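You operate a simulated robot arm through the tools that you are given. There is no shell and no other tool. Be economical: measure what you need, move in short steps, check, and stop when the job is done.

The job below is to be done with a simulated robot arm. You get a single attempt, and the scene is never put back.

## Task
Fetch the small black tub and set it on the low shelf of the trolley. Then put two of the green signs from the top of the long table on the shelf under the long table. Then put the blue sensor box on the top of the long table away on the shelf under the big table. Then switch the volt meter switch on. Then take the white sensor box from the top of the left front desk and put it on the white booklet. Then take the blue rubber ring and leave it on the top of the trolley. Then take the name tag labelled "Devika" from the top of the left front desk and leave it on top of the blue block. Keep to this order. Set down upright: small black tub.

Only the result counts: the job must be done as asked and must still hold three seconds after the hand-in. Knocking over, shifting, dropping, spilling or breaking anything else fails it.

## Robot
A 6-joint arm with a two-finger parallel gripper on a trunk, on a base that drives. Base frame: it is fixed to the floor where the robot stands at the start and does not move with it; the origin is under the middle of the robot, x ahead of it, y to its left, z up. Units: m, rad, N and s.
Its first joint turns from -2.897 to 2.897 rad. Places, roughly: blue block (5x5x5 cm) [-1.2, 0.3, 0.8]; blue rubber ring [-1.25, 0.5, 0.75]; blue sensor box [1, 1, 0.75]; green sign [1.25, 0.25, 0.75]; low shelf of the trolley [0, -3.3, 0.2]; name tag [-1.5, 0.25, 0.75]; shelf under the big table [1.6, -1.5, 0.2]; shelf under the long table [0.9, 0.4, 0.3]; small black tub (8x8x8 cm) [1.2, 0, 0.3]; top of the trolley [0, -3.3, 0.8]; volt meter switch [0.8, 1.4, 0.8]; white booklet [-1.25, -0.25, 0.75]; white sensor box [-1, 0.5, 0.75]. Payload 3.43 kg.
The TCP is the grasp point between the finger pads, 0.034 m short of the fingertips. In the tool frame z runs along the fingers and y along their closing line. Largest opening 0.128 m; finger width 0.024, thickness 0.012; the body of the gripper, 0.048 by 0.13 m, starts 0.096 m behind the TCP.
Orientation is that of the tool frame in the base frame, as a unit quaternion [w, x, y, z]. With the fingers straight down and closing along the base's y, the tool's x points along the base's -x, its y along +y and its z along -z.

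## Interface
- The arm moves only by the tool apply_moves. Its argument "rows" is a list of rows, each an object of numbers (a shift or turn left out is 0, a gripper value left out holds the last): "x", "y", "z": the shift along the base's x, y, z in units of 50 mm (1.0 is 50 mm); "ax", "ay", "az": the turn, a rotation vector about the base's x, y, z in units of 5 degrees (1.0 is 5 degrees); "jaw": the closure, from 0 (fully open) to 1 (shut). In form: [{"x": .., "y": .., "z": .., "ax": .., "ay": .., "az": .., "jaw": ..}, ...]. A call has 1 to 10 rows; each row shifts and turns the commanded pose from where the row before left it. A call with a number of a shift or a turn outside -1 to 1 is refused whole. A row lasts 0.2 s, in which the tool goes at most 0.05 m and 0.15 rad; a call with a longer step from one row to the next is refused whole, and so is a gripper value outside its range. Where a pose cannot be reached the arm comes as near as it can. A force on the tool above 40 N (or 10 N above the force at the start of the call, whichever is more), or a blocked arm, ends the call early, and 0.2 s more pass. The fingers move at their own pace (about 0.153 m/s each) and stop on an object; they squeeze with about 35 N. The grip force told is the motor's: it shows also when the fingers shut on nothing. Time passes only in rows, and 0.2 s behind the last, so rows that do not move let the fingers close. It gives the time, the measured TCP pose, the force on the tool (base axes), the opening and the grip force at its end, in the units of the frame above (readings bear some noise), with the torque about the TCP (base axes, N m) and any sound that the robot's microphone picked up, and new pictures: "pictures" is both (left out), scene, wrist or none.
- Cameras (640 x 400 px; columns grow to the right, rows downward): "scene" is now at [0.076, 0.2754, 1.1523]; the picture's right is [1.00, 0.07, -0.00], its down [0.07, -0.93, -0.36] and it looks along [-0.03, 0.36, -0.93] (base axes); focal length 214 px, centre (320, 200). "wrist" rides on the gripper at [0.076, -0.011, -0.16] in the tool frame; the picture's right is [0.15, 0.99, 0.00], its down [-0.88, 0.13, -0.46] and it looks along [-0.45, 0.07, 0.89] (tool axes); focal length 234 px, centre (320, 200). There is no depth. A picture from a camera that has moved, and an enlarged one, comes with that camera's place and axes in the base frame and with its lens.
- base_move(legs): drives the robot by 1 to 6 legs, each [ahead, left, turn to the left] in m, m and rad, along the robot's own axes; the way and the turn of a leg run together, so that a leg with both is an arc; at most 1.5 m and 3.142 rad a leg. The arm and the cameras ride along, it lands a little off, and it stops where it bumps. It gives what a move gives, and a new picture of the scene camera.
- pan_tilt(pan, tilt): turns the head with the scene camera to pan (to the left, within 2.496 rad either way) and tilt (down, from -0.506 to 1.204), counted from straight ahead of the robot. It gives what a move gives, and a new picture of the scene camera.
- zoom(camera, box): a new picture of the part [left, top, right, bottom] of that camera's present view, enlarged. No time passes.
- job_done(): hands the job in; it is judged then, once.

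Go step by step. Nothing tells you exact positions but the pictures and the camera data: compare them with the known pose of the tool, close in by small moves and look again before you grip or let go. The budget is 217 turns and 260 pictures, counting those below and the enlarged ones. Unless the task says otherwise, let go and move clear before handing in, and close with one line.

The tools are called by a JSON object that holds its "fn" and its "kwargs". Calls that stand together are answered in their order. apply_moves: Moves the arm, as the interface text tells. Its arguments: {"type":"object","properties":{"rows":{"type":"array","items":{"type":"object","properties":{"x":{"type":"number"},"y":{"type":"number"},"z":{"type":"number"},"ax":{"type":"number"},"ay":{"type":"number"},"az":{"type":"number"},"jaw":{"type":"number"}}}},"pictures":{"type":"string","enum":["both","scene","wrist","none"]}},"required":["rows"]} The other tools are called the same way: base_move (legs) drives the base; pan_tilt (pan, tilt) turns the head that bears the scene camera; zoom (camera, box) takes an enlarged picture of a part of a camera's view; job_done () hands the job in.

At the start:

```text
time: 0.0
ee_pos: [0.7396, -0.0691, 0.4909]
tcp_rot: [0.0, 0.0, 1.0, 0.0]
wrist_force: [-0.5, -0.8, 1.0]
ft_torque: [-0.02, 0.01, 0.0]
opening: 0.128
grip_force: 0.1
robot x, y, heading: [0.0025, 0.0019, 0.001]
head pan, tilt: [1.642, 1.201]
```

scene: 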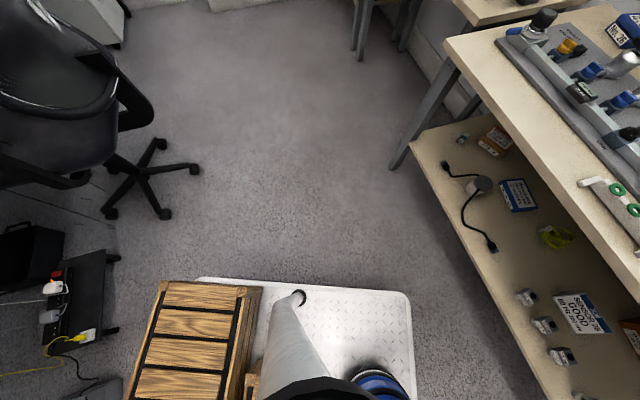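
wrist: 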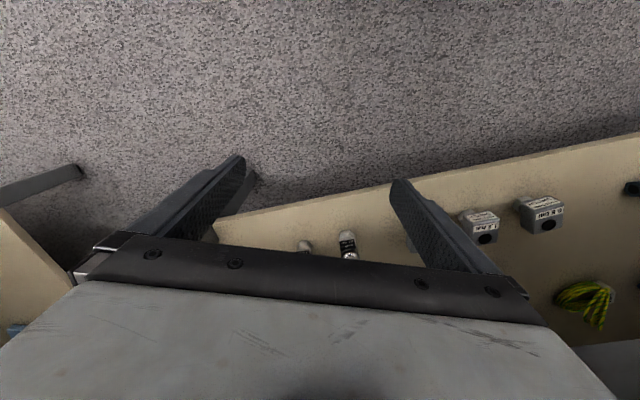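

I see the long table at the right of the scene view, with a shelf under it. I'll look around with the head first.

{"fn": "pan_tilt", "kwargs": {"pan": 0.0, "tilt": 0.6}}

{"fn": "pan_tilt", "kwargs": {"pan": 0.8, "tilt": 0.6}}

{"fn": "pan_tilt", "kwargs": {"pan": -1.2, "tilt": 0.4}}

{"fn": "pan_tilt", "kwargs": {"pan": 2.4, "tilt": 0.5}}

{"fn": "pan_tilt", "kwargs": {"pan": -2.4, "tilt": 0.5}}

```text
time: 1.7
ee_pos: [0.7386, -0.0678, 0.4906]
tcp_rot: [0.0, 0.0, 1.0, -0.001]
wrist_force: [0.0, 0.5, 0.7]
ft_torque: [-0.01, 0.0, -0.01]
opening: 0.128
grip_force: 0.2
robot x, y, heading: [-0.0009, -0.0046, 0.0]
head pan, tilt: [0.0, 0.6]
camera scene: at [0.1684, 0.2197, 1.1968], right [0.0, -1.0, 0.0], down [-0.57, 0.0, -0.82], along [0.82, 0.0, -0.57], focal length 214 px, centre (320, 200)
```

scene: 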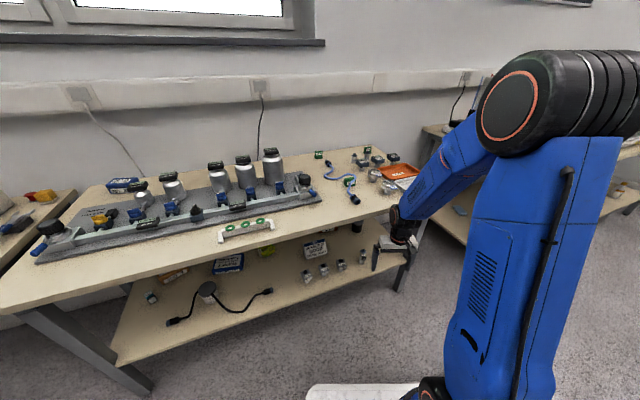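

```text
time: 2.8
ee_pos: [0.7372, -0.0684, 0.4919]
tcp_rot: [0.0, 0.001, 1.0, -0.001]
wrist_force: [0.1, 1.0, 0.9]
ft_torque: [-0.01, 0.01, 0.0]
opening: 0.1279
grip_force: 0.0
robot x, y, heading: [-0.0028, 0.0028, -0.005]
head pan, tilt: [0.799, 0.6]
camera scene: at [0.1417, 0.283, 1.1969], right [0.72, -0.7, 0.0], down [-0.39, -0.4, -0.83], along [0.58, 0.59, -0.56], focal length 214 px, centre (320, 200)
```

scene: 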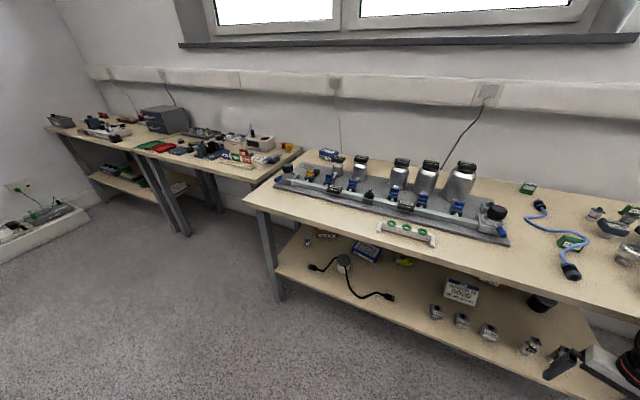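

```text
time: 4.8
ee_pos: [0.7398, -0.068, 0.491]
tcp_rot: [0.0, 0.0, 1.0, 0.0]
wrist_force: [0.3, 0.0, -0.4]
ft_torque: [0.01, -0.03, -0.02]
opening: 0.1281
grip_force: 0.0
robot x, y, heading: [0.0007, 0.0024, -0.001]
head pan, tilt: [-1.201, 0.4]
camera scene: at [0.1136, 0.1333, 1.2151], right [-0.93, -0.36, 0.0], down [-0.14, 0.36, -0.92], along [0.33, -0.86, -0.39], focal length 214 px, centre (320, 200)
```

scene: 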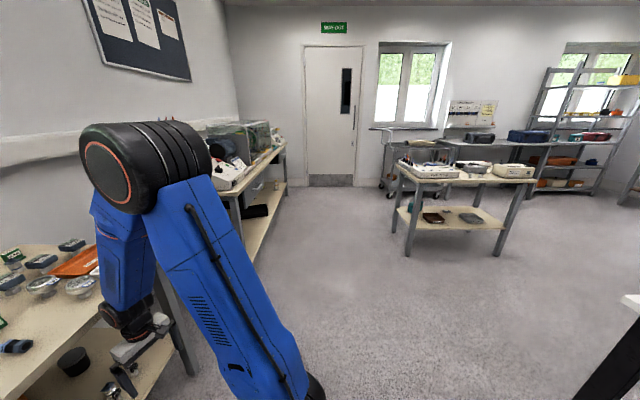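

```text
time: 7.8
ee_pos: [0.7388, -0.0686, 0.4918]
tcp_rot: [-0.001, 0.0, 1.0, 0.0]
wrist_force: [0.1, -0.2, -0.3]
ft_torque: [0.03, 0.01, 0.04]
opening: 0.128
grip_force: 0.1
robot x, y, heading: [0.0011, -0.0002, 0.001]
head pan, tilt: [2.4, 0.499]
camera scene: at [0.013, 0.2811, 1.206], right [0.68, 0.74, 0.0], down [0.35, -0.32, -0.88], along [-0.65, 0.59, -0.48], focal length 214 px, centre (320, 200)
```

scene: 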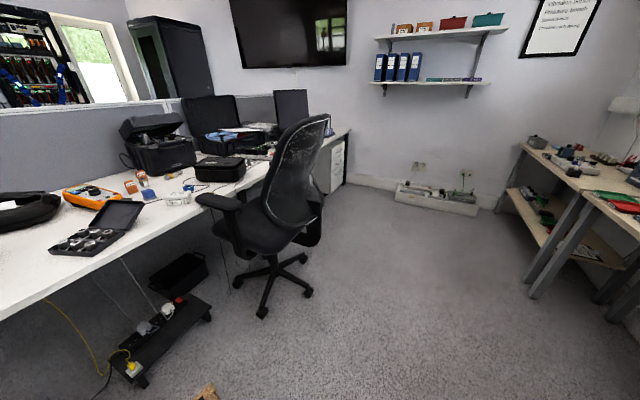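

```text
time: 11.6
ee_pos: [0.739, -0.0693, 0.4902]
tcp_rot: [0.001, 0.0, 1.0, 0.0]
wrist_force: [-0.6, -0.4, -0.1]
ft_torque: [0.02, -0.03, 0.0]
opening: 0.1281
grip_force: 0.0
robot x, y, heading: [-0.0001, 0.0033, -0.001]
head pan, tilt: [-2.4, 0.499]
camera scene: at [0.013, 0.1582, 1.206], right [-0.68, 0.74, 0.0], down [0.35, 0.32, -0.88], along [-0.65, -0.59, -0.48], focal length 214 px, centre (320, 200)
```

scene: 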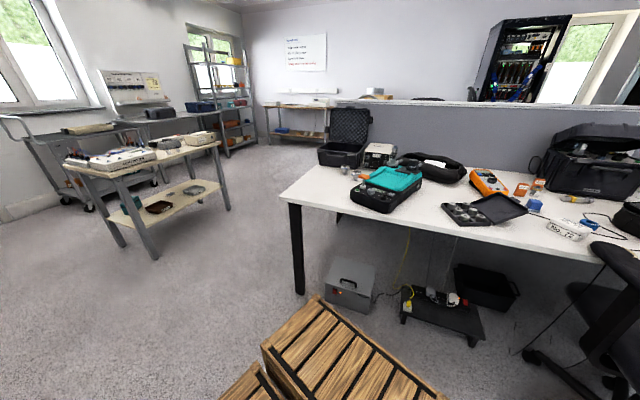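

The tub is on the shelf under the long table near its right end, hidden behind the arm. I'll look at it, and at the crates and the surrounding floor.

{"fn": "pan_tilt", "kwargs": {"pan": -0.75, "tilt": 0.75}}

{"fn": "pan_tilt", "kwargs": {"pan": -2.45, "tilt": 1.15}}

{"fn": "pan_tilt", "kwargs": {"pan": -1.2, "tilt": 1.0}}

```text
time: 13.3
ee_pos: [0.7387, -0.0689, 0.4909]
tcp_rot: [0.0, 0.0, 1.0, 0.0]
wrist_force: [-0.4, 0.0, -0.1]
ft_torque: [0.04, 0.0, 0.0]
opening: 0.1278
grip_force: 0.1
robot x, y, heading: [-0.0041, 0.0006, 0.002]
head pan, tilt: [-0.75, 0.75]
camera scene: at [0.1406, 0.1631, 1.184], right [-0.68, -0.73, 0.0], down [-0.5, 0.47, -0.73], along [0.53, -0.5, -0.68], focal length 214 px, centre (320, 200)
```

scene: 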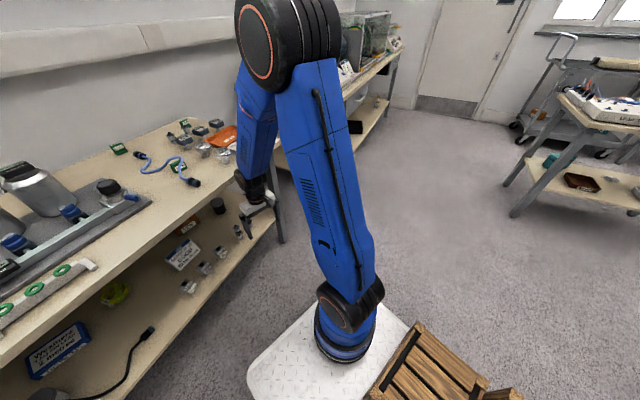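

```text
time: 15.0
ee_pos: [0.738, -0.0696, 0.4916]
tcp_rot: [0.0, 0.0, 1.0, 0.0]
wrist_force: [0.2, 0.1, 0.0]
ft_torque: [-0.02, -0.02, -0.03]
opening: 0.128
grip_force: 0.0
robot x, y, heading: [-0.0009, -0.0015, 0.002]
head pan, tilt: [-2.45, 1.15]
camera scene: at [0.0341, 0.1816, 1.1551], right [-0.64, 0.77, 0.0], down [0.7, 0.58, -0.41], along [-0.31, -0.26, -0.91], focal length 214 px, centre (320, 200)
```

scene: 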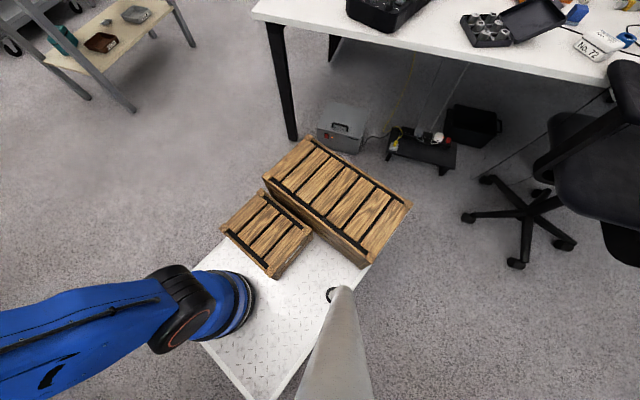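

```text
time: 16.4
ee_pos: [0.7375, -0.0692, 0.4899]
tcp_rot: [0.0, 0.0, 1.0, 0.0]
wrist_force: [-0.2, 1.1, 1.2]
ft_torque: [0.04, 0.0, -0.02]
opening: 0.1281
grip_force: 0.1
robot x, y, heading: [0.0008, -0.0028, 0.004]
head pan, tilt: [-1.201, 1.0]
camera scene: at [0.1052, 0.1547, 1.1648], right [-0.93, -0.36, 0.0], down [-0.3, 0.78, -0.54], along [0.19, -0.5, -0.84], focal length 214 px, centre (320, 200)
```

scene: 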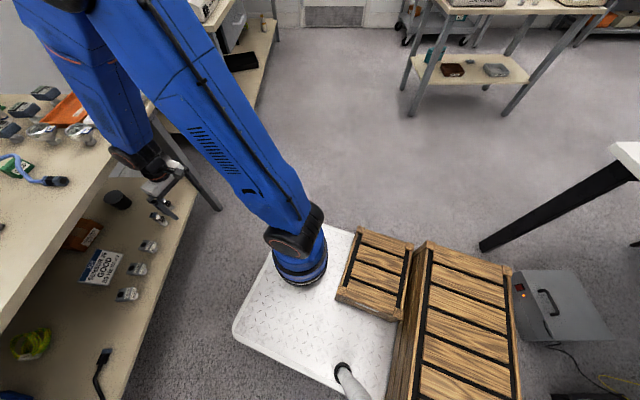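

The crates ride on the base; the tub is at roughly (1.14, 0.0) on the shelf, ~0.3 m in from the front edge. Zooming for detail.

{"fn": "zoom", "kwargs": {"camera": "scene", "box": [40, 130, 240, 255]}}

{"fn": "pan_tilt", "kwargs": {"pan": -0.2, "tilt": 0.5}}

```text
3.20 times, centred on (140, 192) of scene
camera zoom: at [0.1052, 0.1547, 1.1648], right [-0.93, -0.36, 0.0], down [-0.3, 0.78, -0.54], along [0.19, -0.5, -0.84], focal length 686 px, centre (896, 224)
```

zoom: 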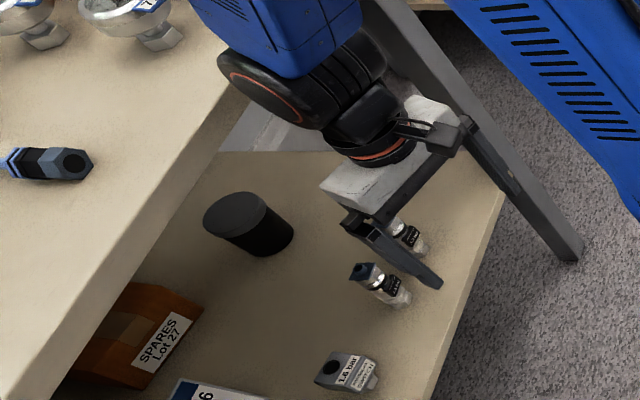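

```text
time: 17.7
ee_pos: [0.7373, -0.0696, 0.4899]
tcp_rot: [0.0, -0.001, 1.0, -0.001]
wrist_force: [0.1, 1.2, -0.2]
ft_torque: [0.01, 0.0, 0.0]
opening: 0.1284
grip_force: 0.1
robot x, y, heading: [-0.0002, 0.0003, -0.002]
head pan, tilt: [-0.201, 0.499]
camera scene: at [0.1692, 0.2014, 1.2059], right [-0.2, -0.98, 0.0], down [-0.47, 0.1, -0.88], along [0.86, -0.18, -0.48], focal length 214 px, centre (320, 200)
```

scene: 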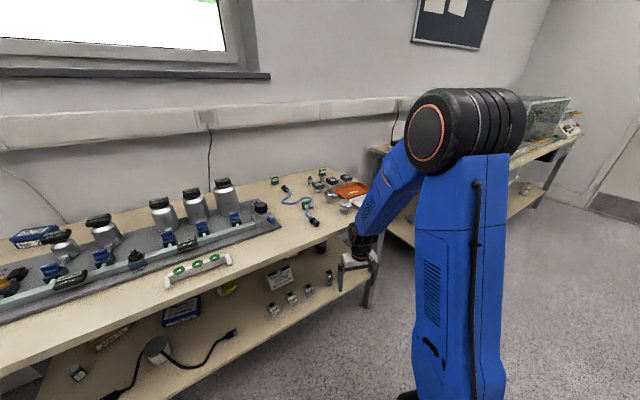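

The tub is a round black cylinder with axis near (1.14, 0.0). I'll back the tool away and pitch it to about 30° below horizontal.

{"fn": "apply_moves", "kwargs": {"rows": [{"x": -1}, {"x": -1}, {"ay": -1}, {"ay": -1}, {"ay": -1}, {"ay": -1}, {"ay": -1}, {"ay": -1}], "pictures": "none"}}

{"fn": "apply_moves", "kwargs": {"rows": [{"ay": -1}, {"ay": -1}, {"ay": -1}, {"ay": -1}, {"ay": -1}, {"ay": -1}, {"ay": 0}]}}

```text
time: 19.5
ee_pos: [0.7597, -0.0682, 0.5432]
tcp_rot: [0.257, 0.0, 0.966, 0.0]
wrist_force: [-0.1, -1.1, -0.9]
ft_torque: [0.0, -0.02, 0.03]
opening: 0.1281
grip_force: 0.1
out of reach, approached as far as the arm can: row 2, 3, 4, 5, 6, 7, 8
robot x, y, heading: [0.0009, 0.0014, -0.003]
head pan, tilt: [-0.201, 0.499]
```

```text
time: 21.1
ee_pos: [0.8697, -0.0671, 0.5843]
tcp_rot: [0.499, 0.0, 0.866, 0.0]
wrist_force: [-1.0, 0.5, -0.3]
ft_torque: [-0.01, 0.02, -0.03]
opening: 0.1282
grip_force: 0.1
out of reach, approached as far as the arm can: row 1, 2, 3, 4, 5, 6
robot x, y, heading: [-0.0018, -0.002, -0.001]
head pan, tilt: [-0.201, 0.499]
camera scene: at [0.1692, 0.2015, 1.2059], right [-0.2, -0.98, 0.0], down [-0.47, 0.1, -0.88], along [0.86, -0.17, -0.48], focal length 214 px, centre (320, 200)
camera wrist: at [0.6942, -0.0778, 0.5982], right [-0.07, 0.99, -0.13], down [0.05, 0.13, 0.99], along [1.0, 0.07, -0.06], focal length 234 px, centre (320, 200)
```

scene: 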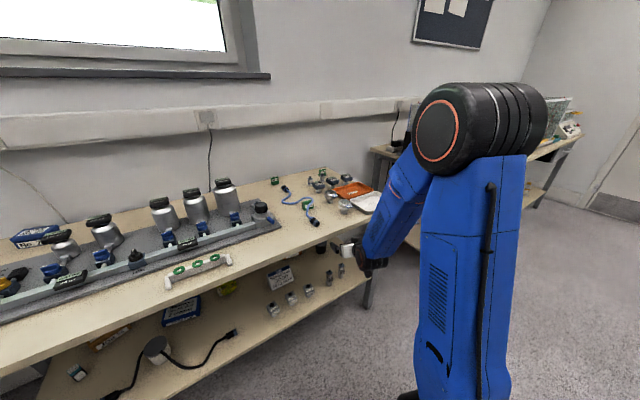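
wrist: 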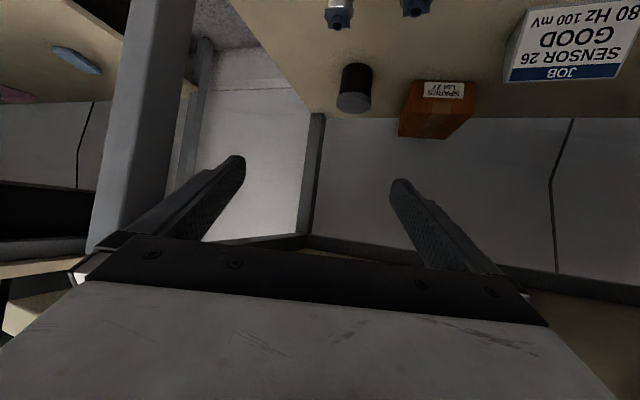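

The tub sits deep under the table top, so I'll back off, square up to the table (about 23° left) and reach in from the front with the arm stretched low.

{"fn": "base_move", "kwargs": {"legs": [[-0.3, 0, 0], [0, -0.35, 0], [0, 0, 0.4]]}}

{"fn": "pan_tilt", "kwargs": {"pan": 0.0, "tilt": 0.6}}

```text
time: 23.2
ee_pos: [0.5771, -0.0651, 0.5858]
tcp_rot: [0.499, -0.002, 0.866, 0.001]
wrist_force: [0.6, -0.1, 0.3]
ft_torque: [0.06, 0.0, 0.0]
opening: 0.128
grip_force: 0.1
robot x, y, heading: [-0.2903, 0.0054, 0.002]
head pan, tilt: [-0.201, 0.499]
stopped in leg 1: the robot was blocked; the commanded pose is now the measured one
camera scene: at [-0.1235, 0.2029, 1.2059], right [-0.2, -0.98, 0.0], down [-0.47, 0.09, -0.88], along [0.86, -0.17, -0.48], focal length 214 px, centre (320, 200)
```

scene: 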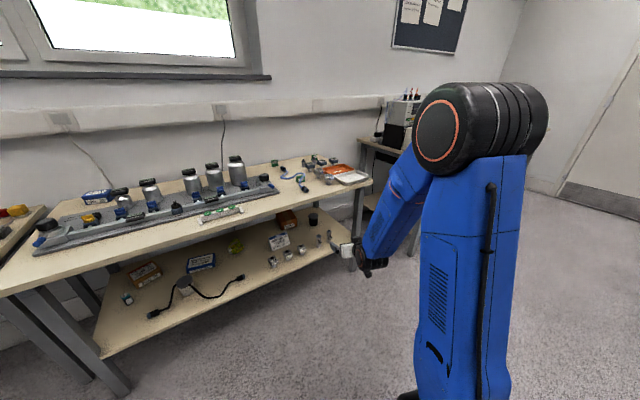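

```text
time: 24.0
ee_pos: [0.5768, -0.0638, 0.586]
tcp_rot: [0.499, -0.001, 0.867, 0.001]
wrist_force: [0.7, -0.6, 0.0]
ft_torque: [0.01, -0.02, -0.03]
opening: 0.1281
grip_force: 0.1
robot x, y, heading: [-0.2936, 0.0012, -0.002]
head pan, tilt: [0.0, 0.6]
camera scene: at [-0.1244, 0.2209, 1.1969], right [0.0, -1.0, 0.0], down [-0.56, 0.0, -0.83], along [0.83, 0.0, -0.56], focal length 214 px, centre (320, 200)
```

scene: 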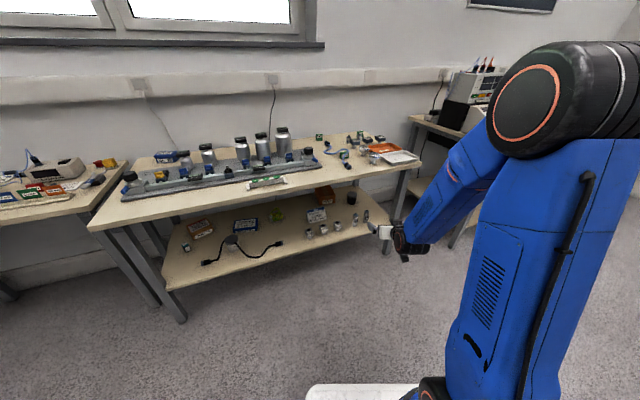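

The base bumped on something behind (likely the grey case by the desk). I'll ease forward a little, turn, then slide right parallel to the table.

{"fn": "base_move", "kwargs": {"legs": [[0.04, 0, 0], [0, 0, 0.4], [0, -0.47, 0]]}}

{"fn": "pan_tilt", "kwargs": {"pan": 2.49, "tilt": 0.9}}

```text
time: 28.5
ee_pos: [0.7632, -0.1552, 0.5856]
tcp_rot: [0.489, -0.175, 0.849, 0.1]
wrist_force: [0.1, 0.6, 0.4]
ft_torque: [-0.05, 0.02, 0.02]
opening: 0.1281
grip_force: 0.1
robot x, y, heading: [-0.0635, -0.4384, 0.407]
head pan, tilt: [0.0, 0.6]
camera scene: at [0.0055, -0.1687, 1.1969], right [0.4, -0.92, 0.0], down [-0.52, -0.22, -0.83], along [0.76, 0.33, -0.57], focal length 214 px, centre (320, 200)
```

scene: 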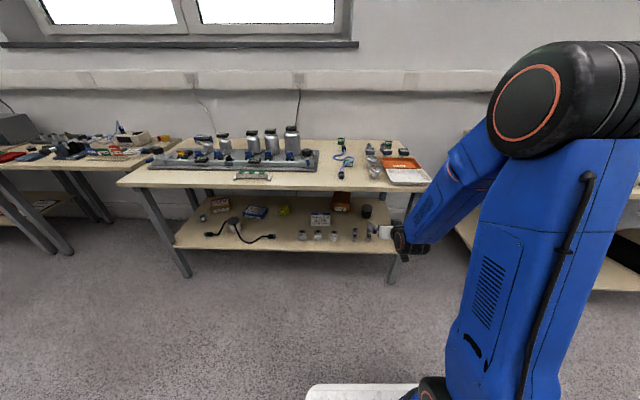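

```text
time: 30.8
ee_pos: [0.7635, -0.1544, 0.5849]
tcp_rot: [0.488, -0.176, 0.849, 0.101]
wrist_force: [-0.2, 0.4, 0.0]
ft_torque: [0.01, -0.03, -0.01]
opening: 0.1279
grip_force: 0.1
robot x, y, heading: [-0.0647, -0.4349, 0.406]
head pan, tilt: [2.491, 0.901]
camera scene: at [-0.1489, -0.1856, 1.1721], right [0.24, 0.97, 0.0], down [0.76, -0.19, -0.62], along [-0.6, 0.15, -0.78], focal length 214 px, centre (320, 200)
```

scene: 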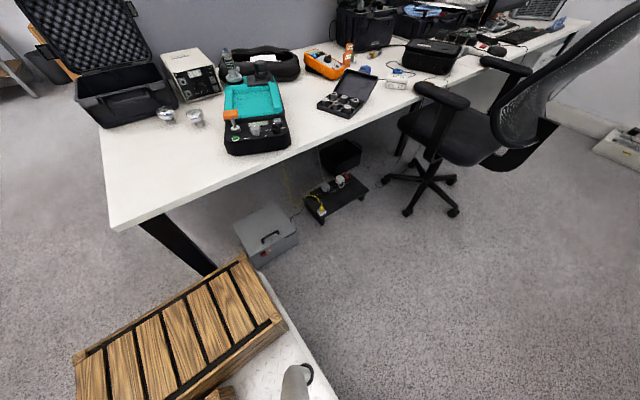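

Base is squared to the table. Now I roll the tool by 180° so the wrist camera rides on top.

{"fn": "apply_moves", "kwargs": {"rows": [{"ax": 0.955, "ay": 0.41, "az": -0.6}, {"ax": 0.955, "ay": 0.41, "az": -0.6}, {"ax": 0.955, "ay": 0.41, "az": -0.6}, {"ax": 0.955, "ay": 0.41, "az": -0.6}, {"ax": 0.955, "ay": 0.41, "az": -0.6}, {"ax": 0.955, "ay": 0.41, "az": -0.6}, {"ax": 0.955, "ay": 0.41, "az": -0.6}, {"ax": 0.955, "ay": 0.41, "az": -0.6}, {"ax": 0.955, "ay": 0.41, "az": -0.6}, {"ax": 0.955, "ay": 0.41, "az": -0.6}], "pictures": "none"}}

{"fn": "apply_moves", "kwargs": {"rows": [{"ax": 0.955, "ay": 0.41, "az": -0.6}, {"ax": 0.955, "ay": 0.41, "az": -0.6}, {"ax": 0.955, "ay": 0.41, "az": -0.6}, {"ax": 0.955, "ay": 0.41, "az": -0.6}, {"ax": 0.955, "ay": 0.41, "az": -0.6}, {"ax": 0.955, "ay": 0.41, "az": -0.6}, {"ax": 0.955, "ay": 0.41, "az": -0.6}, {"ax": 0.955, "ay": 0.41, "az": -0.6}, {"ax": 0.955, "ay": 0.41, "az": -0.6}, {"ax": 0.955, "ay": 0.41, "az": -0.6}], "pictures": "none"}}

{"fn": "apply_moves", "kwargs": {"rows": [{"ax": 0.955, "ay": 0.41, "az": -0.6}, {"ax": 0.955, "ay": 0.41, "az": -0.6}, {"ax": 0.955, "ay": 0.41, "az": -0.6}, {"ax": 0.955, "ay": 0.41, "az": -0.6}, {"ax": 0.955, "ay": 0.41, "az": -0.6}, {"ax": 0.955, "ay": 0.41, "az": -0.6}, {"ax": 0.955, "ay": 0.41, "az": -0.6}, {"ax": 0.955, "ay": 0.41, "az": -0.6}, {"ax": 0.955, "ay": 0.41, "az": -0.6}, {"ax": 0.955, "ay": 0.41, "az": -0.6}]}}

```text
time: 33.0
ee_pos: [0.7632, -0.1546, 0.5865]
tcp_rot: [0.373, 0.273, 0.822, 0.333]
wrist_force: [-0.2, 0.5, 0.7]
ft_torque: [0.0, -0.03, 0.0]
opening: 0.1279
grip_force: 0.1
robot x, y, heading: [-0.0572, -0.4415, 0.408]
head pan, tilt: [2.491, 0.901]
```

```text
time: 35.2
ee_pos: [0.7638, -0.1531, 0.5843]
tcp_rot: [0.158, 0.647, 0.576, 0.475]
wrist_force: [-0.6, 0.5, -1.0]
ft_torque: [0.02, 0.02, 0.05]
opening: 0.1281
grip_force: 0.0
robot x, y, heading: [-0.0613, -0.4382, 0.413]
head pan, tilt: [2.491, 0.901]
```

```text
time: 37.4
ee_pos: [0.7515, -0.1389, 0.5933]
tcp_rot: [-0.077, 0.849, 0.175, 0.492]
wrist_force: [0.1, -0.2, -0.5]
ft_torque: [0.0, -0.01, -0.02]
opening: 0.1279
grip_force: 0.0
out of reach, approached as far as the arm can: row 10
robot x, y, heading: [-0.0607, -0.4384, 0.411]
head pan, tilt: [2.491, 0.901]
camera scene: at [-0.1487, -0.1856, 1.1721], right [0.24, 0.97, 0.0], down [0.76, -0.19, -0.62], along [-0.6, 0.15, -0.78], focal length 214 px, centre (320, 200)
camera wrist: at [0.6535, -0.1591, 0.7372], right [0.44, -0.88, 0.17], down [-0.72, -0.45, -0.52], along [0.54, 0.11, -0.84], focal length 234 px, centre (320, 200)
```

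scene: 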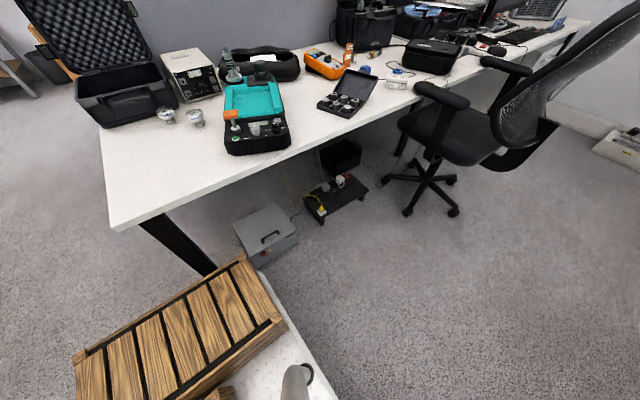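
wrist: 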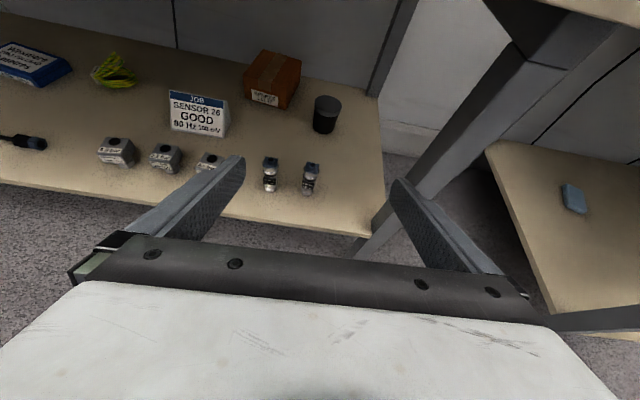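

Camera is now on top and the tub sits at about (1.147, -0.003), the jars in front reaching ~0.38 high. I'll lower to the front of the table and start in.

{"fn": "pan_tilt", "kwargs": {"pan": -0.1, "tilt": 0.65}}

{"fn": "apply_moves", "kwargs": {"rows": [{"x": 0.45, "y": 0.09, "z": -0.6}, {"x": 0.45, "y": 0.09, "z": -0.6}, {"x": 0.45, "y": 0.09, "z": -0.6}, {"x": 0.45, "y": 0.09, "z": -0.6}, {"x": 0}]}}

```text
time: 39.7
ee_pos: [0.7508, -0.1382, 0.5926]
tcp_rot: [-0.077, 0.849, 0.176, 0.492]
wrist_force: [0.4, -0.1, 0.1]
ft_torque: [0.01, 0.03, 0.0]
opening: 0.1277
grip_force: 0.1
robot x, y, heading: [-0.0623, -0.4341, 0.406]
head pan, tilt: [-0.099, 0.649]
camera scene: at [0.0071, -0.1774, 1.1926], right [0.3, -0.95, 0.0], down [-0.58, -0.18, -0.8], along [0.76, 0.24, -0.6], focal length 214 px, centre (320, 200)
```

scene: 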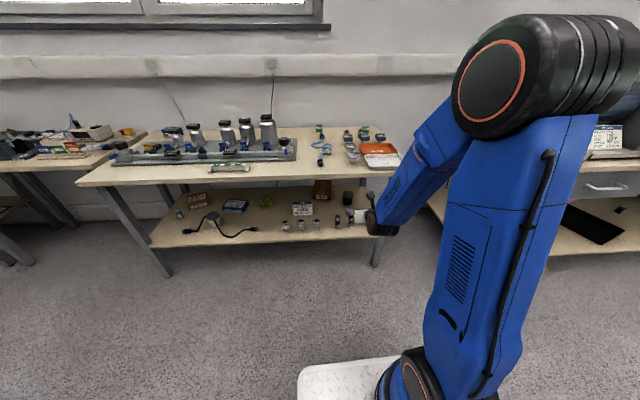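

```text
time: 40.9
ee_pos: [0.8322, -0.064, 0.5116]
tcp_rot: [-0.078, 0.85, 0.179, 0.49]
wrist_force: [0.3, 0.6, 0.3]
ft_torque: [0.01, 0.03, 0.02]
opening: 0.1281
grip_force: 0.1
out of reach, approached as far as the arm can: row 1, 2, 3, 4
robot x, y, heading: [-0.0637, -0.4364, 0.404]
head pan, tilt: [-0.099, 0.649]
camera scene: at [0.007, -0.1774, 1.1926], right [0.3, -0.95, 0.0], down [-0.58, -0.18, -0.8], along [0.76, 0.24, -0.6], focal length 214 px, centre (320, 200)
camera wrist: at [0.7343, -0.085, 0.6568], right [0.44, -0.88, 0.17], down [-0.72, -0.46, -0.52], along [0.54, 0.11, -0.84], focal length 234 px, centre (320, 200)
```

scene: 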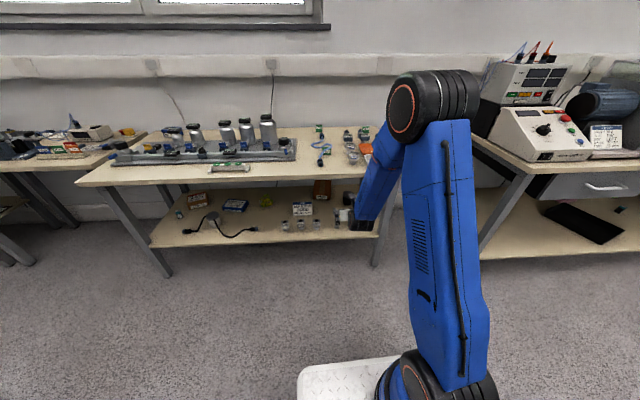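
wrist: 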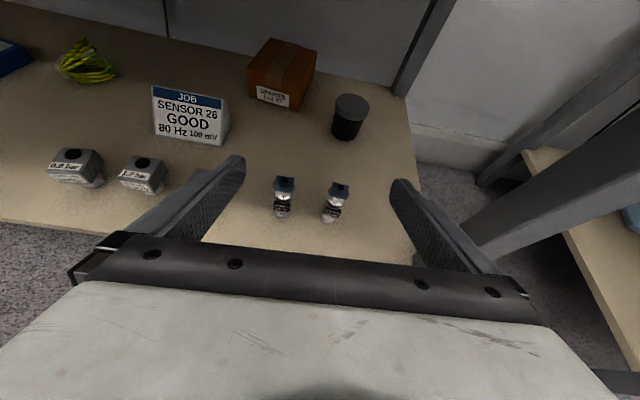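

The arm couldn't fold that low that near; a deeper, lower point should be reachable. Next: nudge toward (0.88, -0.095, 0.45).

{"fn": "apply_moves", "kwargs": {"rows": [{"x": 0.5, "y": 0.3, "z": -0.3}, {"x": 0.3, "y": 0.2, "z": -0.1}, {"x": 0}, {"x": 0}]}}

```text
time: 41.9
ee_pos: [0.8696, -0.0218, 0.5039]
tcp_rot: [-0.087, 0.849, 0.176, 0.491]
wrist_force: [-0.7, 0.4, 0.3]
ft_torque: [0.01, 0.03, 0.01]
opening: 0.1278
grip_force: 0.1
out of reach, approached as far as the arm can: row 1, 2
robot x, y, heading: [-0.0662, -0.435, 0.41]
head pan, tilt: [-0.099, 0.649]
camera scene: at [0.0071, -0.1774, 1.1926], right [0.3, -0.95, 0.0], down [-0.58, -0.18, -0.8], along [0.76, 0.24, -0.6], focal length 214 px, centre (320, 200)
camera wrist: at [0.7728, -0.0468, 0.6485], right [0.45, -0.88, 0.15], down [-0.72, -0.46, -0.53], along [0.53, 0.13, -0.84], focal length 234 px, centre (320, 200)
```

scene: 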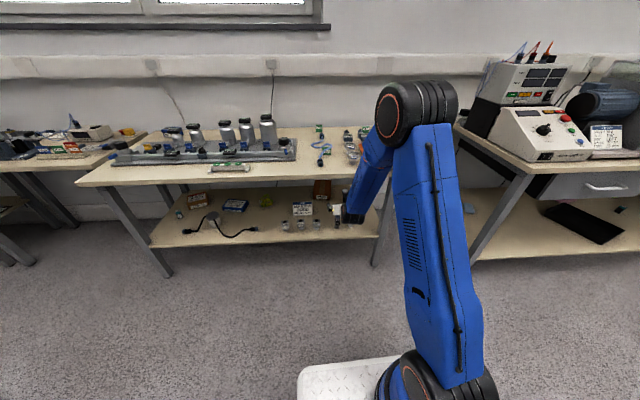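
wrist: 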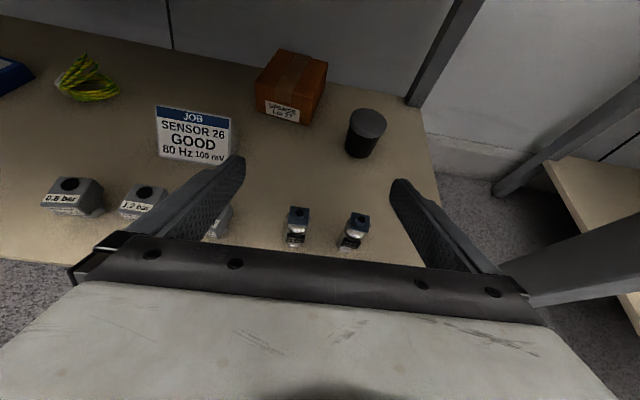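

Position drifts left, suggesting a joint limit from the roll. I'll roll back a few degrees and see if the position recovers.

{"fn": "apply_moves", "kwargs": {"rows": [{"ax": -0.96, "ay": -0.37, "az": 0.6}, {"x": 0}, {"x": 0}], "pictures": "none"}}

```text
time: 42.7
ee_pos: [0.8702, -0.0238, 0.5036]
tcp_rot: [-0.074, 0.838, 0.22, 0.493]
wrist_force: [0.3, 0.7, -0.7]
ft_torque: [-0.03, 0.02, 0.03]
opening: 0.1282
grip_force: 0.1
robot x, y, heading: [-0.0636, -0.4373, 0.412]
head pan, tilt: [-0.099, 0.649]
```

{"fn": "apply_moves", "kwargs": {"rows": [{"x": 0.1, "y": -0.6, "z": -0.4}, {"x": 0.1, "y": -0.6, "z": -0.4}, {"x": 0}], "pictures": "none"}}

```text
time: 43.5
ee_pos: [0.8806, -0.0844, 0.4679]
tcp_rot: [-0.071, 0.839, 0.22, 0.493]
wrist_force: [-0.3, 0.8, -0.4]
ft_torque: [-0.01, 0.0, -0.01]
opening: 0.1279
grip_force: 0.1
robot x, y, heading: [-0.0647, -0.4375, 0.409]
head pan, tilt: [-0.099, 0.649]
```

The limit was the roll joint; now it follows. I'll yaw the tool slightly right to ease that joint and level the roll.

{"fn": "apply_moves", "kwargs": {"rows": [{"az": -0.8}, {"az": -0.8}, {"ax": 0.47, "ay": 0.13, "az": -0.28}, {"ax": 0.47, "ay": 0.13, "az": -0.28}, {"x": 0}]}}

```text
time: 44.7
ee_pos: [0.8826, -0.0788, 0.47]
tcp_rot: [-0.055, 0.86, 0.12, 0.493]
wrist_force: [0.2, -0.6, 0.3]
ft_torque: [-0.02, 0.0, -0.06]
opening: 0.1281
grip_force: 0.1
out of reach, approached as far as the arm can: row 4
robot x, y, heading: [-0.0639, -0.4408, 0.41]
head pan, tilt: [-0.099, 0.649]
camera scene: at [0.0071, -0.1774, 1.1926], right [0.3, -0.95, 0.0], down [-0.58, -0.18, -0.8], along [0.76, 0.24, -0.6], focal length 214 px, centre (320, 200)
camera wrist: at [0.7826, -0.0888, 0.6141], right [0.33, -0.93, 0.15], down [-0.77, -0.36, -0.53], along [0.54, 0.06, -0.84], focal length 234 px, centre (320, 200)
```

scene: 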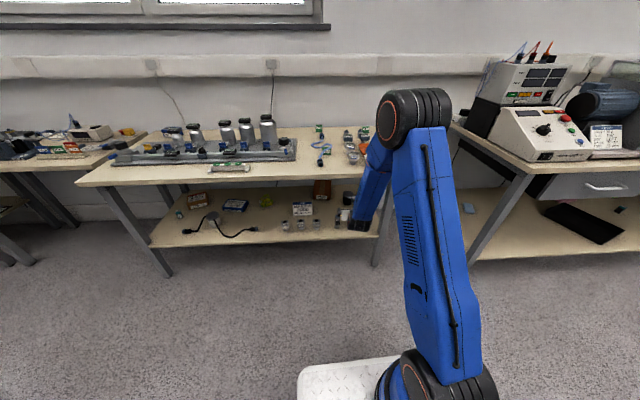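
wrist: 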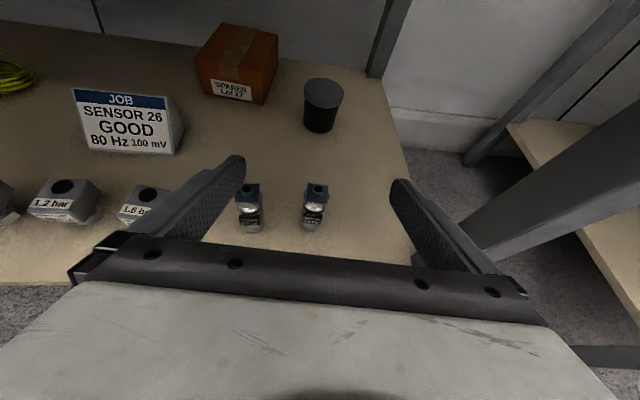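

Orientation is level now and the tub is straight ahead at about (1.16, 0.003). Going halfway in.

{"fn": "apply_moves", "kwargs": {"rows": [{"x": 0.69, "y": 0.205, "z": -0.27}, {"x": 0.69, "y": 0.205, "z": -0.27}, {"x": 0.69, "y": 0.205, "z": -0.27}, {"x": 0.69, "y": 0.205, "z": -0.27}, {"x": 0}]}}

{"fn": "zoom", "kwargs": {"camera": "scene", "box": [270, 60, 510, 280]}}

```text
time: 45.9
ee_pos: [1.0211, -0.0371, 0.4142]
tcp_rot: [-0.064, 0.859, 0.119, 0.495]
wrist_force: [0.4, -0.4, 0.4]
ft_torque: [-0.02, -0.02, 0.05]
opening: 0.1281
grip_force: 0.0
robot x, y, heading: [-0.062, -0.4375, 0.41]
head pan, tilt: [-0.099, 0.649]
camera scene: at [0.007, -0.1774, 1.1926], right [0.3, -0.95, 0.0], down [-0.58, -0.18, -0.8], along [0.76, 0.24, -0.6], focal length 214 px, centre (320, 200)
camera wrist: at [0.9209, -0.0514, 0.5593], right [0.33, -0.93, 0.13], down [-0.77, -0.35, -0.53], along [0.54, 0.07, -0.84], focal length 234 px, centre (320, 200)
```

scene: 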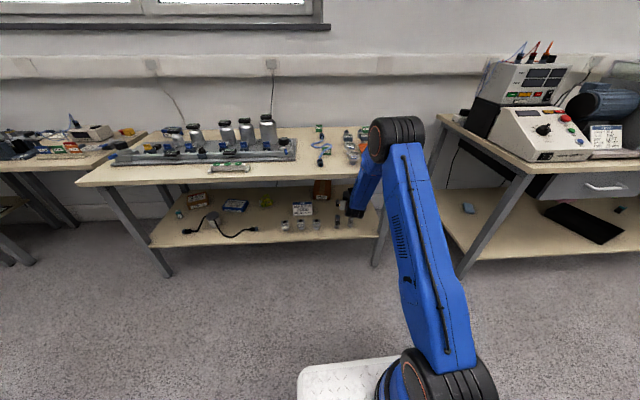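
wrist: 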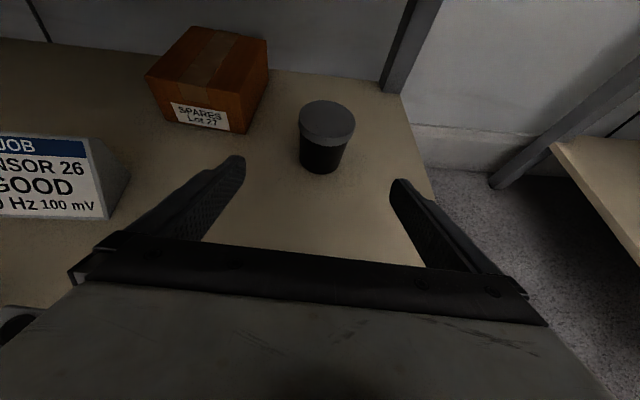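

```text
1.82 times, centred on (390, 170) of scene
camera zoom: at [0.007, -0.1774, 1.1926], right [0.3, -0.95, 0.0], down [-0.58, -0.18, -0.8], along [0.76, 0.24, -0.6], focal length 390 px, centre (193, 254)
```

zoom: 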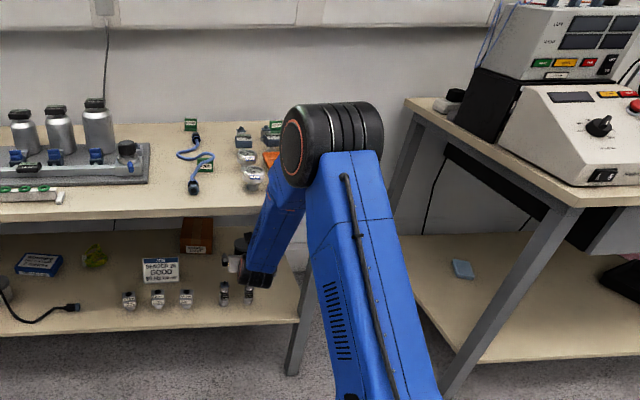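

The forearm would be too steep to go deeper under the table top, so I'll back out and come at the tub through the open right end of the table instead. First retract and undo the roll.

{"fn": "apply_moves", "kwargs": {"rows": [{"x": -0.69, "y": -0.205, "z": 0.27}, {"x": -0.69, "y": -0.205, "z": 0.27}, {"x": -0.69, "y": -0.205, "z": 0.27}, {"x": -0.69, "y": -0.205, "z": 0.27}, {"x": -0.5, "y": -0.3, "z": 0.5}, {"x": -0.5, "y": -0.3, "z": 0.5}, {"x": -0.5, "y": -0.3, "z": 0.5}, {"x": -0.5, "y": -0.3, "z": 0.6}, {"x": -0.3, "y": -0.2, "z": 0.5}], "pictures": "none"}}

{"fn": "apply_moves", "kwargs": {"rows": [{"ax": -0.97, "ay": -0.25, "az": 0.58}, {"ax": -0.97, "ay": -0.25, "az": 0.58}, {"ax": -0.97, "ay": -0.25, "az": 0.58}, {"ax": -0.97, "ay": -0.25, "az": 0.58}, {"ax": -0.97, "ay": -0.25, "az": 0.58}, {"ax": -0.97, "ay": -0.25, "az": 0.58}, {"ax": -0.97, "ay": -0.25, "az": 0.58}, {"ax": -0.97, "ay": -0.25, "az": 0.58}, {"ax": -0.97, "ay": -0.25, "az": 0.58}, {"ax": -0.97, "ay": -0.25, "az": 0.58}], "pictures": "none"}}

{"fn": "apply_moves", "kwargs": {"rows": [{"ax": -0.97, "ay": -0.25, "az": 0.58}, {"ax": -0.97, "ay": -0.25, "az": 0.58}, {"ax": -0.97, "ay": -0.25, "az": 0.58}, {"ax": -0.97, "ay": -0.25, "az": 0.58}, {"ax": -0.97, "ay": -0.25, "az": 0.58}, {"ax": -0.97, "ay": -0.25, "az": 0.58}, {"ax": -0.97, "ay": -0.25, "az": 0.58}, {"ax": -0.97, "ay": -0.25, "az": 0.58}, {"ax": -0.97, "ay": -0.25, "az": 0.58}, {"ax": -0.97, "ay": -0.25, "az": 0.58}], "pictures": "none"}}

{"fn": "apply_moves", "kwargs": {"rows": [{"ax": -0.97, "ay": -0.25, "az": 0.58}, {"ax": -0.97, "ay": -0.25, "az": 0.58}, {"ax": -0.97, "ay": -0.25, "az": 0.58}, {"ax": -0.97, "ay": -0.25, "az": 0.58}, {"ax": -0.97, "ay": -0.25, "az": 0.58}, {"ax": -0.97, "ay": -0.25, "az": 0.58}, {"ax": -0.97, "ay": -0.25, "az": 0.58}, {"ax": -0.97, "ay": -0.25, "az": 0.58}, {"ax": -0.97, "ay": -0.25, "az": 0.58}, {"ax": -0.97, "ay": -0.25, "az": 0.58}]}}

```text
time: 47.9
ee_pos: [0.7665, -0.1436, 0.6018]
tcp_rot: [-0.064, 0.858, 0.119, 0.495]
wrist_force: [0.6, 0.5, 0.5]
ft_torque: [0.02, -0.02, 0.01]
opening: 0.1281
grip_force: 0.0
out of reach, approached as far as the arm can: row 4
robot x, y, heading: [-0.0622, -0.439, 0.407]
head pan, tilt: [-0.099, 0.649]
```

```text
time: 50.1
ee_pos: [0.7683, -0.1465, 0.6019]
tcp_rot: [0.185, 0.697, 0.52, 0.459]
wrist_force: [0.4, 1.0, 0.3]
ft_torque: [-0.01, 0.02, -0.02]
opening: 0.1281
grip_force: 0.0
robot x, y, heading: [-0.0608, -0.437, 0.417]
head pan, tilt: [-0.099, 0.649]
```

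```text
time: 52.3
ee_pos: [0.7671, -0.1438, 0.6019]
tcp_rot: [0.388, 0.36, 0.79, 0.309]
wrist_force: [0.1, 0.2, 1.4]
ft_torque: [0.0, 0.03, -0.01]
opening: 0.128
grip_force: 0.0
robot x, y, heading: [-0.062, -0.4397, 0.41]
head pan, tilt: [-0.099, 0.649]
```

```text
time: 54.5
ee_pos: [0.7678, -0.1433, 0.6021]
tcp_rot: [0.493, -0.066, 0.864, 0.081]
wrist_force: [-0.5, 0.7, 0.0]
ft_torque: [-0.01, -0.01, -0.02]
opening: 0.128
grip_force: 0.1
robot x, y, heading: [-0.0625, -0.4338, 0.408]
head pan, tilt: [-0.099, 0.649]
camera scene: at [0.0071, -0.1774, 1.1926], right [0.3, -0.95, 0.0], down [-0.58, -0.18, -0.8], along [0.76, 0.24, -0.6], focal length 214 px, centre (320, 200)
camera wrist: at [0.5983, -0.1896, 0.6148], right [-0.27, 0.96, -0.05], down [0.04, 0.06, 1.0], along [0.96, 0.26, -0.05], focal length 234 px, centre (320, 200)
```

scene: 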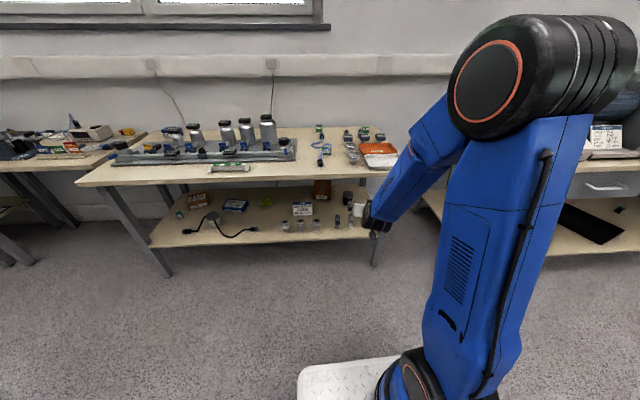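
wrist: 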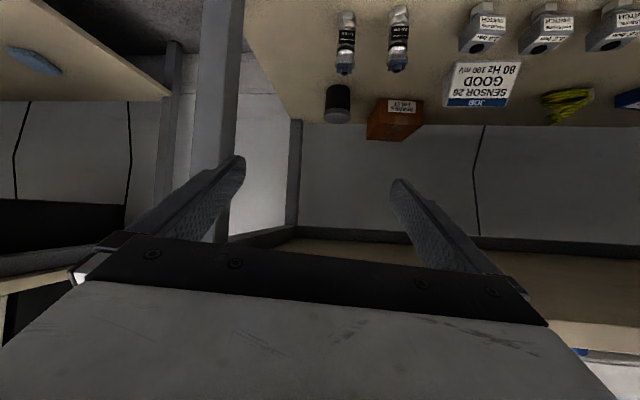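

Unrolled. Now drive: slide right parallel to the tables, turn left, and slide to face the gap.

{"fn": "base_move", "kwargs": {"legs": [[0, -0.58, 0], [0, 0, 0.5]]}}

```text
time: 57.8
ee_pos: [0.9893, -0.6552, 0.6015]
tcp_rot: [0.491, -0.072, 0.864, 0.084]
wrist_force: [-11.4, 19.4, 1.9]
ft_torque: [-0.36, -0.15, -0.54]
opening: 0.116
grip_force: 0.1
robot x, y, heading: [0.1629, -0.9579, 0.414]
head pan, tilt: [-0.099, 0.649]
stopped in leg 1: the force on the tool passed its limit at 48 N (the readings are from after the stop); the commanded pose is now the measured one
camera scene: at [0.2311, -0.6972, 1.1925], right [0.31, -0.95, 0.0], down [-0.57, -0.19, -0.8], along [0.76, 0.25, -0.6], focal length 214 px, centre (320, 200)
```

scene: 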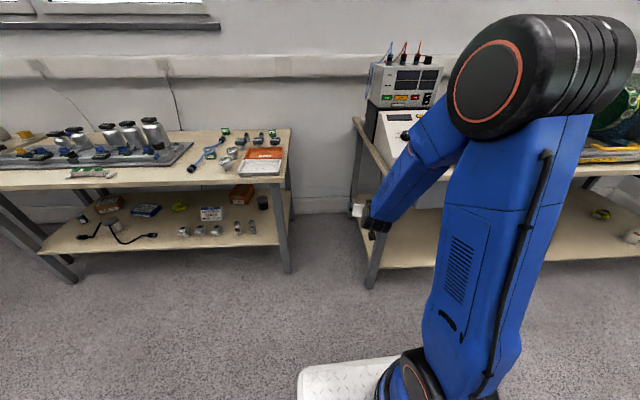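

The finger touched the big table's front leg; I'll back away to the left first, then turn.

{"fn": "base_move", "kwargs": {"legs": [[0, 0.12, 0], [-0.03, 0, 0.5]]}}

{"fn": "pan_tilt", "kwargs": {"pan": -0.1, "tilt": 0.8}}

```text
time: 60.4
ee_pos: [0.6709, -0.2054, 0.6016]
tcp_rot: [0.455, -0.282, 0.82, 0.202]
wrist_force: [0.4, -1.2, 0.2]
ft_torque: [-0.02, -0.02, 0.02]
opening: 0.1278
grip_force: 0.1
robot x, y, heading: [0.0913, -0.863, 0.915]
head pan, tilt: [-0.099, 0.649]
camera scene: at [0.0256, -0.6053, 1.1926], right [0.73, -0.68, 0.0], down [-0.41, -0.44, -0.8], along [0.55, 0.58, -0.6], focal length 214 px, centre (320, 200)
```

scene: 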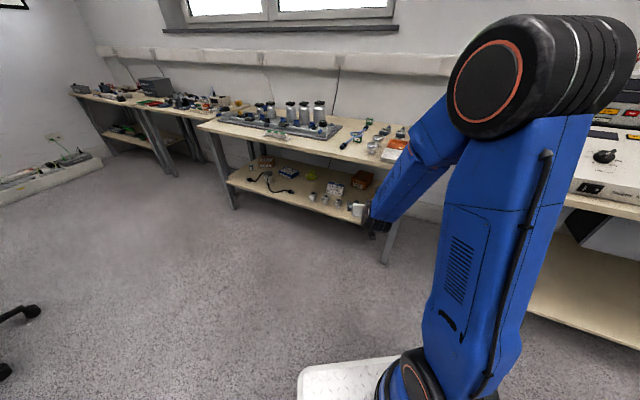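

```text
time: 61.1
ee_pos: [0.6724, -0.2048, 0.6009]
tcp_rot: [0.454, -0.284, 0.819, 0.204]
wrist_force: [0.6, 1.1, -0.1]
ft_torque: [-0.04, -0.01, 0.0]
opening: 0.1279
grip_force: 0.1
robot x, y, heading: [0.0928, -0.8685, 0.917]
head pan, tilt: [-0.099, 0.799]
camera scene: at [0.0215, -0.6098, 1.18], right [0.73, -0.68, 0.0], down [-0.49, -0.52, -0.7], along [0.48, 0.51, -0.72], focal length 214 px, centre (320, 200)
```

scene: 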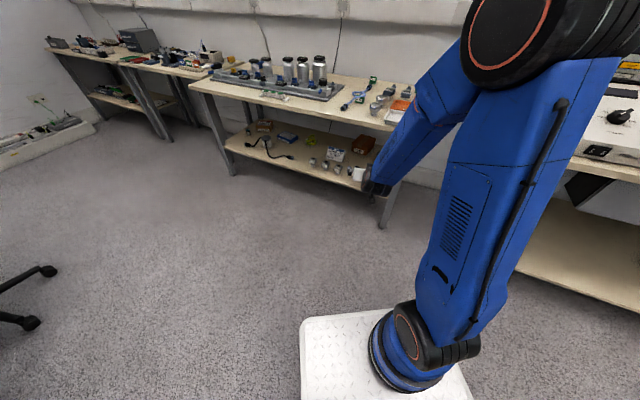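

{"fn": "base_move", "kwargs": {"legs": [[-0.06, -0.26, 0], [0.08, -0.12, 0]]}}

{"fn": "apply_moves", "kwargs": {"rows": [{"z": 0}], "pictures": "wrist"}}

```text
time: 64.0
ee_pos: [0.9824, -0.418, 0.6005]
tcp_rot: [0.455, -0.284, 0.819, 0.204]
wrist_force: [0.4, -0.8, 0.5]
ft_torque: [-0.01, 0.02, 0.0]
opening: 0.1279
grip_force: 0.1
robot x, y, heading: [0.4047, -1.0801, 0.915]
head pan, tilt: [-0.099, 0.799]
camera scene: at [0.3325, -0.8216, 1.18], right [0.73, -0.68, 0.0], down [-0.49, -0.52, -0.7], along [0.48, 0.51, -0.72], focal length 214 px, centre (320, 200)
```

scene: 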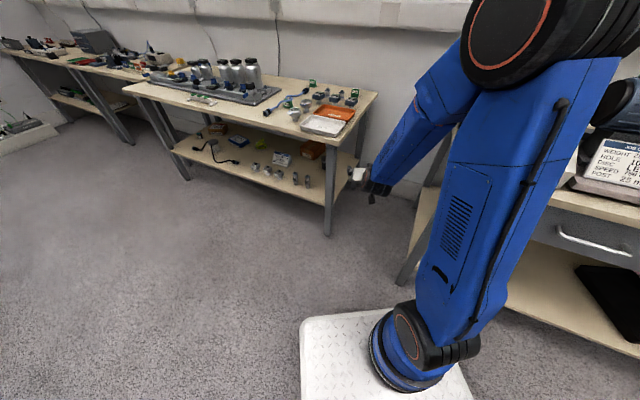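

```text
time: 64.3
ee_pos: [0.983, -0.4155, 0.6009]
tcp_rot: [0.455, -0.283, 0.819, 0.203]
wrist_force: [-0.1, 0.5, 0.0]
ft_torque: [-0.01, -0.02, 0.0]
opening: 0.1282
grip_force: 0.0
robot x, y, heading: [0.4025, -1.0759, 0.92]
head pan, tilt: [-0.099, 0.799]
camera wrist: at [0.8576, -0.5394, 0.6144], right [-0.71, 0.71, -0.05], down [0.0, 0.08, 1.0], along [0.71, 0.7, -0.06], focal length 234 px, centre (320, 200)
```

wrist: 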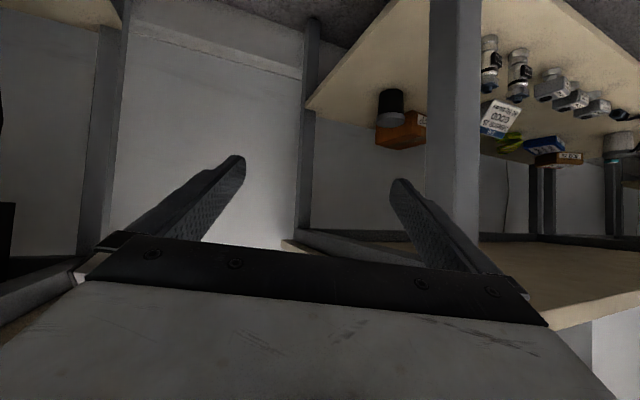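

The tub is visible between the legs. From here I'll lower and reach diagonally into the gap to about (1.17, -0.17, 0.45).

{"fn": "apply_moves", "kwargs": {"rows": [{"x": 0.53, "y": 0.7, "z": -0.42, "az": 0.25}, {"x": 0.53, "y": 0.7, "z": -0.42, "az": 0.25}, {"x": 0.53, "y": 0.7, "z": -0.42, "az": 0.25}, {"x": 0.53, "y": 0.7, "z": -0.42, "az": 0.25}, {"x": 0}]}}

```text
time: 65.5
ee_pos: [1.0896, -0.2761, 0.5169]
tcp_rot: [0.446, -0.319, 0.806, 0.223]
wrist_force: [0.6, 0.3, 0.6]
ft_torque: [-0.02, 0.0, 0.01]
opening: 0.128
grip_force: 0.0
robot x, y, heading: [0.4047, -1.08, 0.917]
head pan, tilt: [-0.099, 0.799]
camera scene: at [0.3324, -0.8217, 1.18], right [0.73, -0.68, 0.0], down [-0.49, -0.52, -0.7], along [0.48, 0.51, -0.72], focal length 214 px, centre (320, 200)
camera wrist: at [0.9754, -0.4109, 0.531], right [-0.76, 0.64, -0.05], down [0.0, 0.08, 1.0], along [0.64, 0.76, -0.06], focal length 234 px, centre (320, 200)
```

scene: 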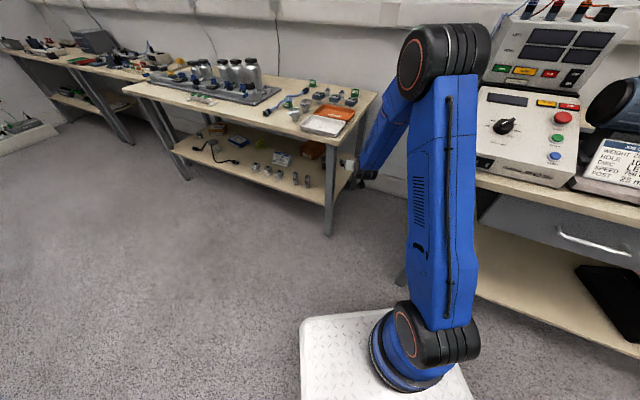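
wrist: 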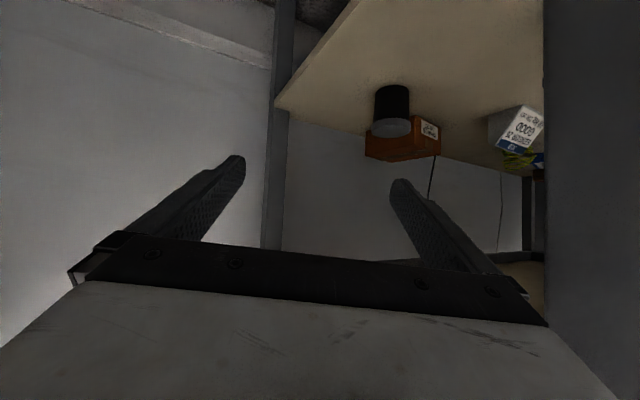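

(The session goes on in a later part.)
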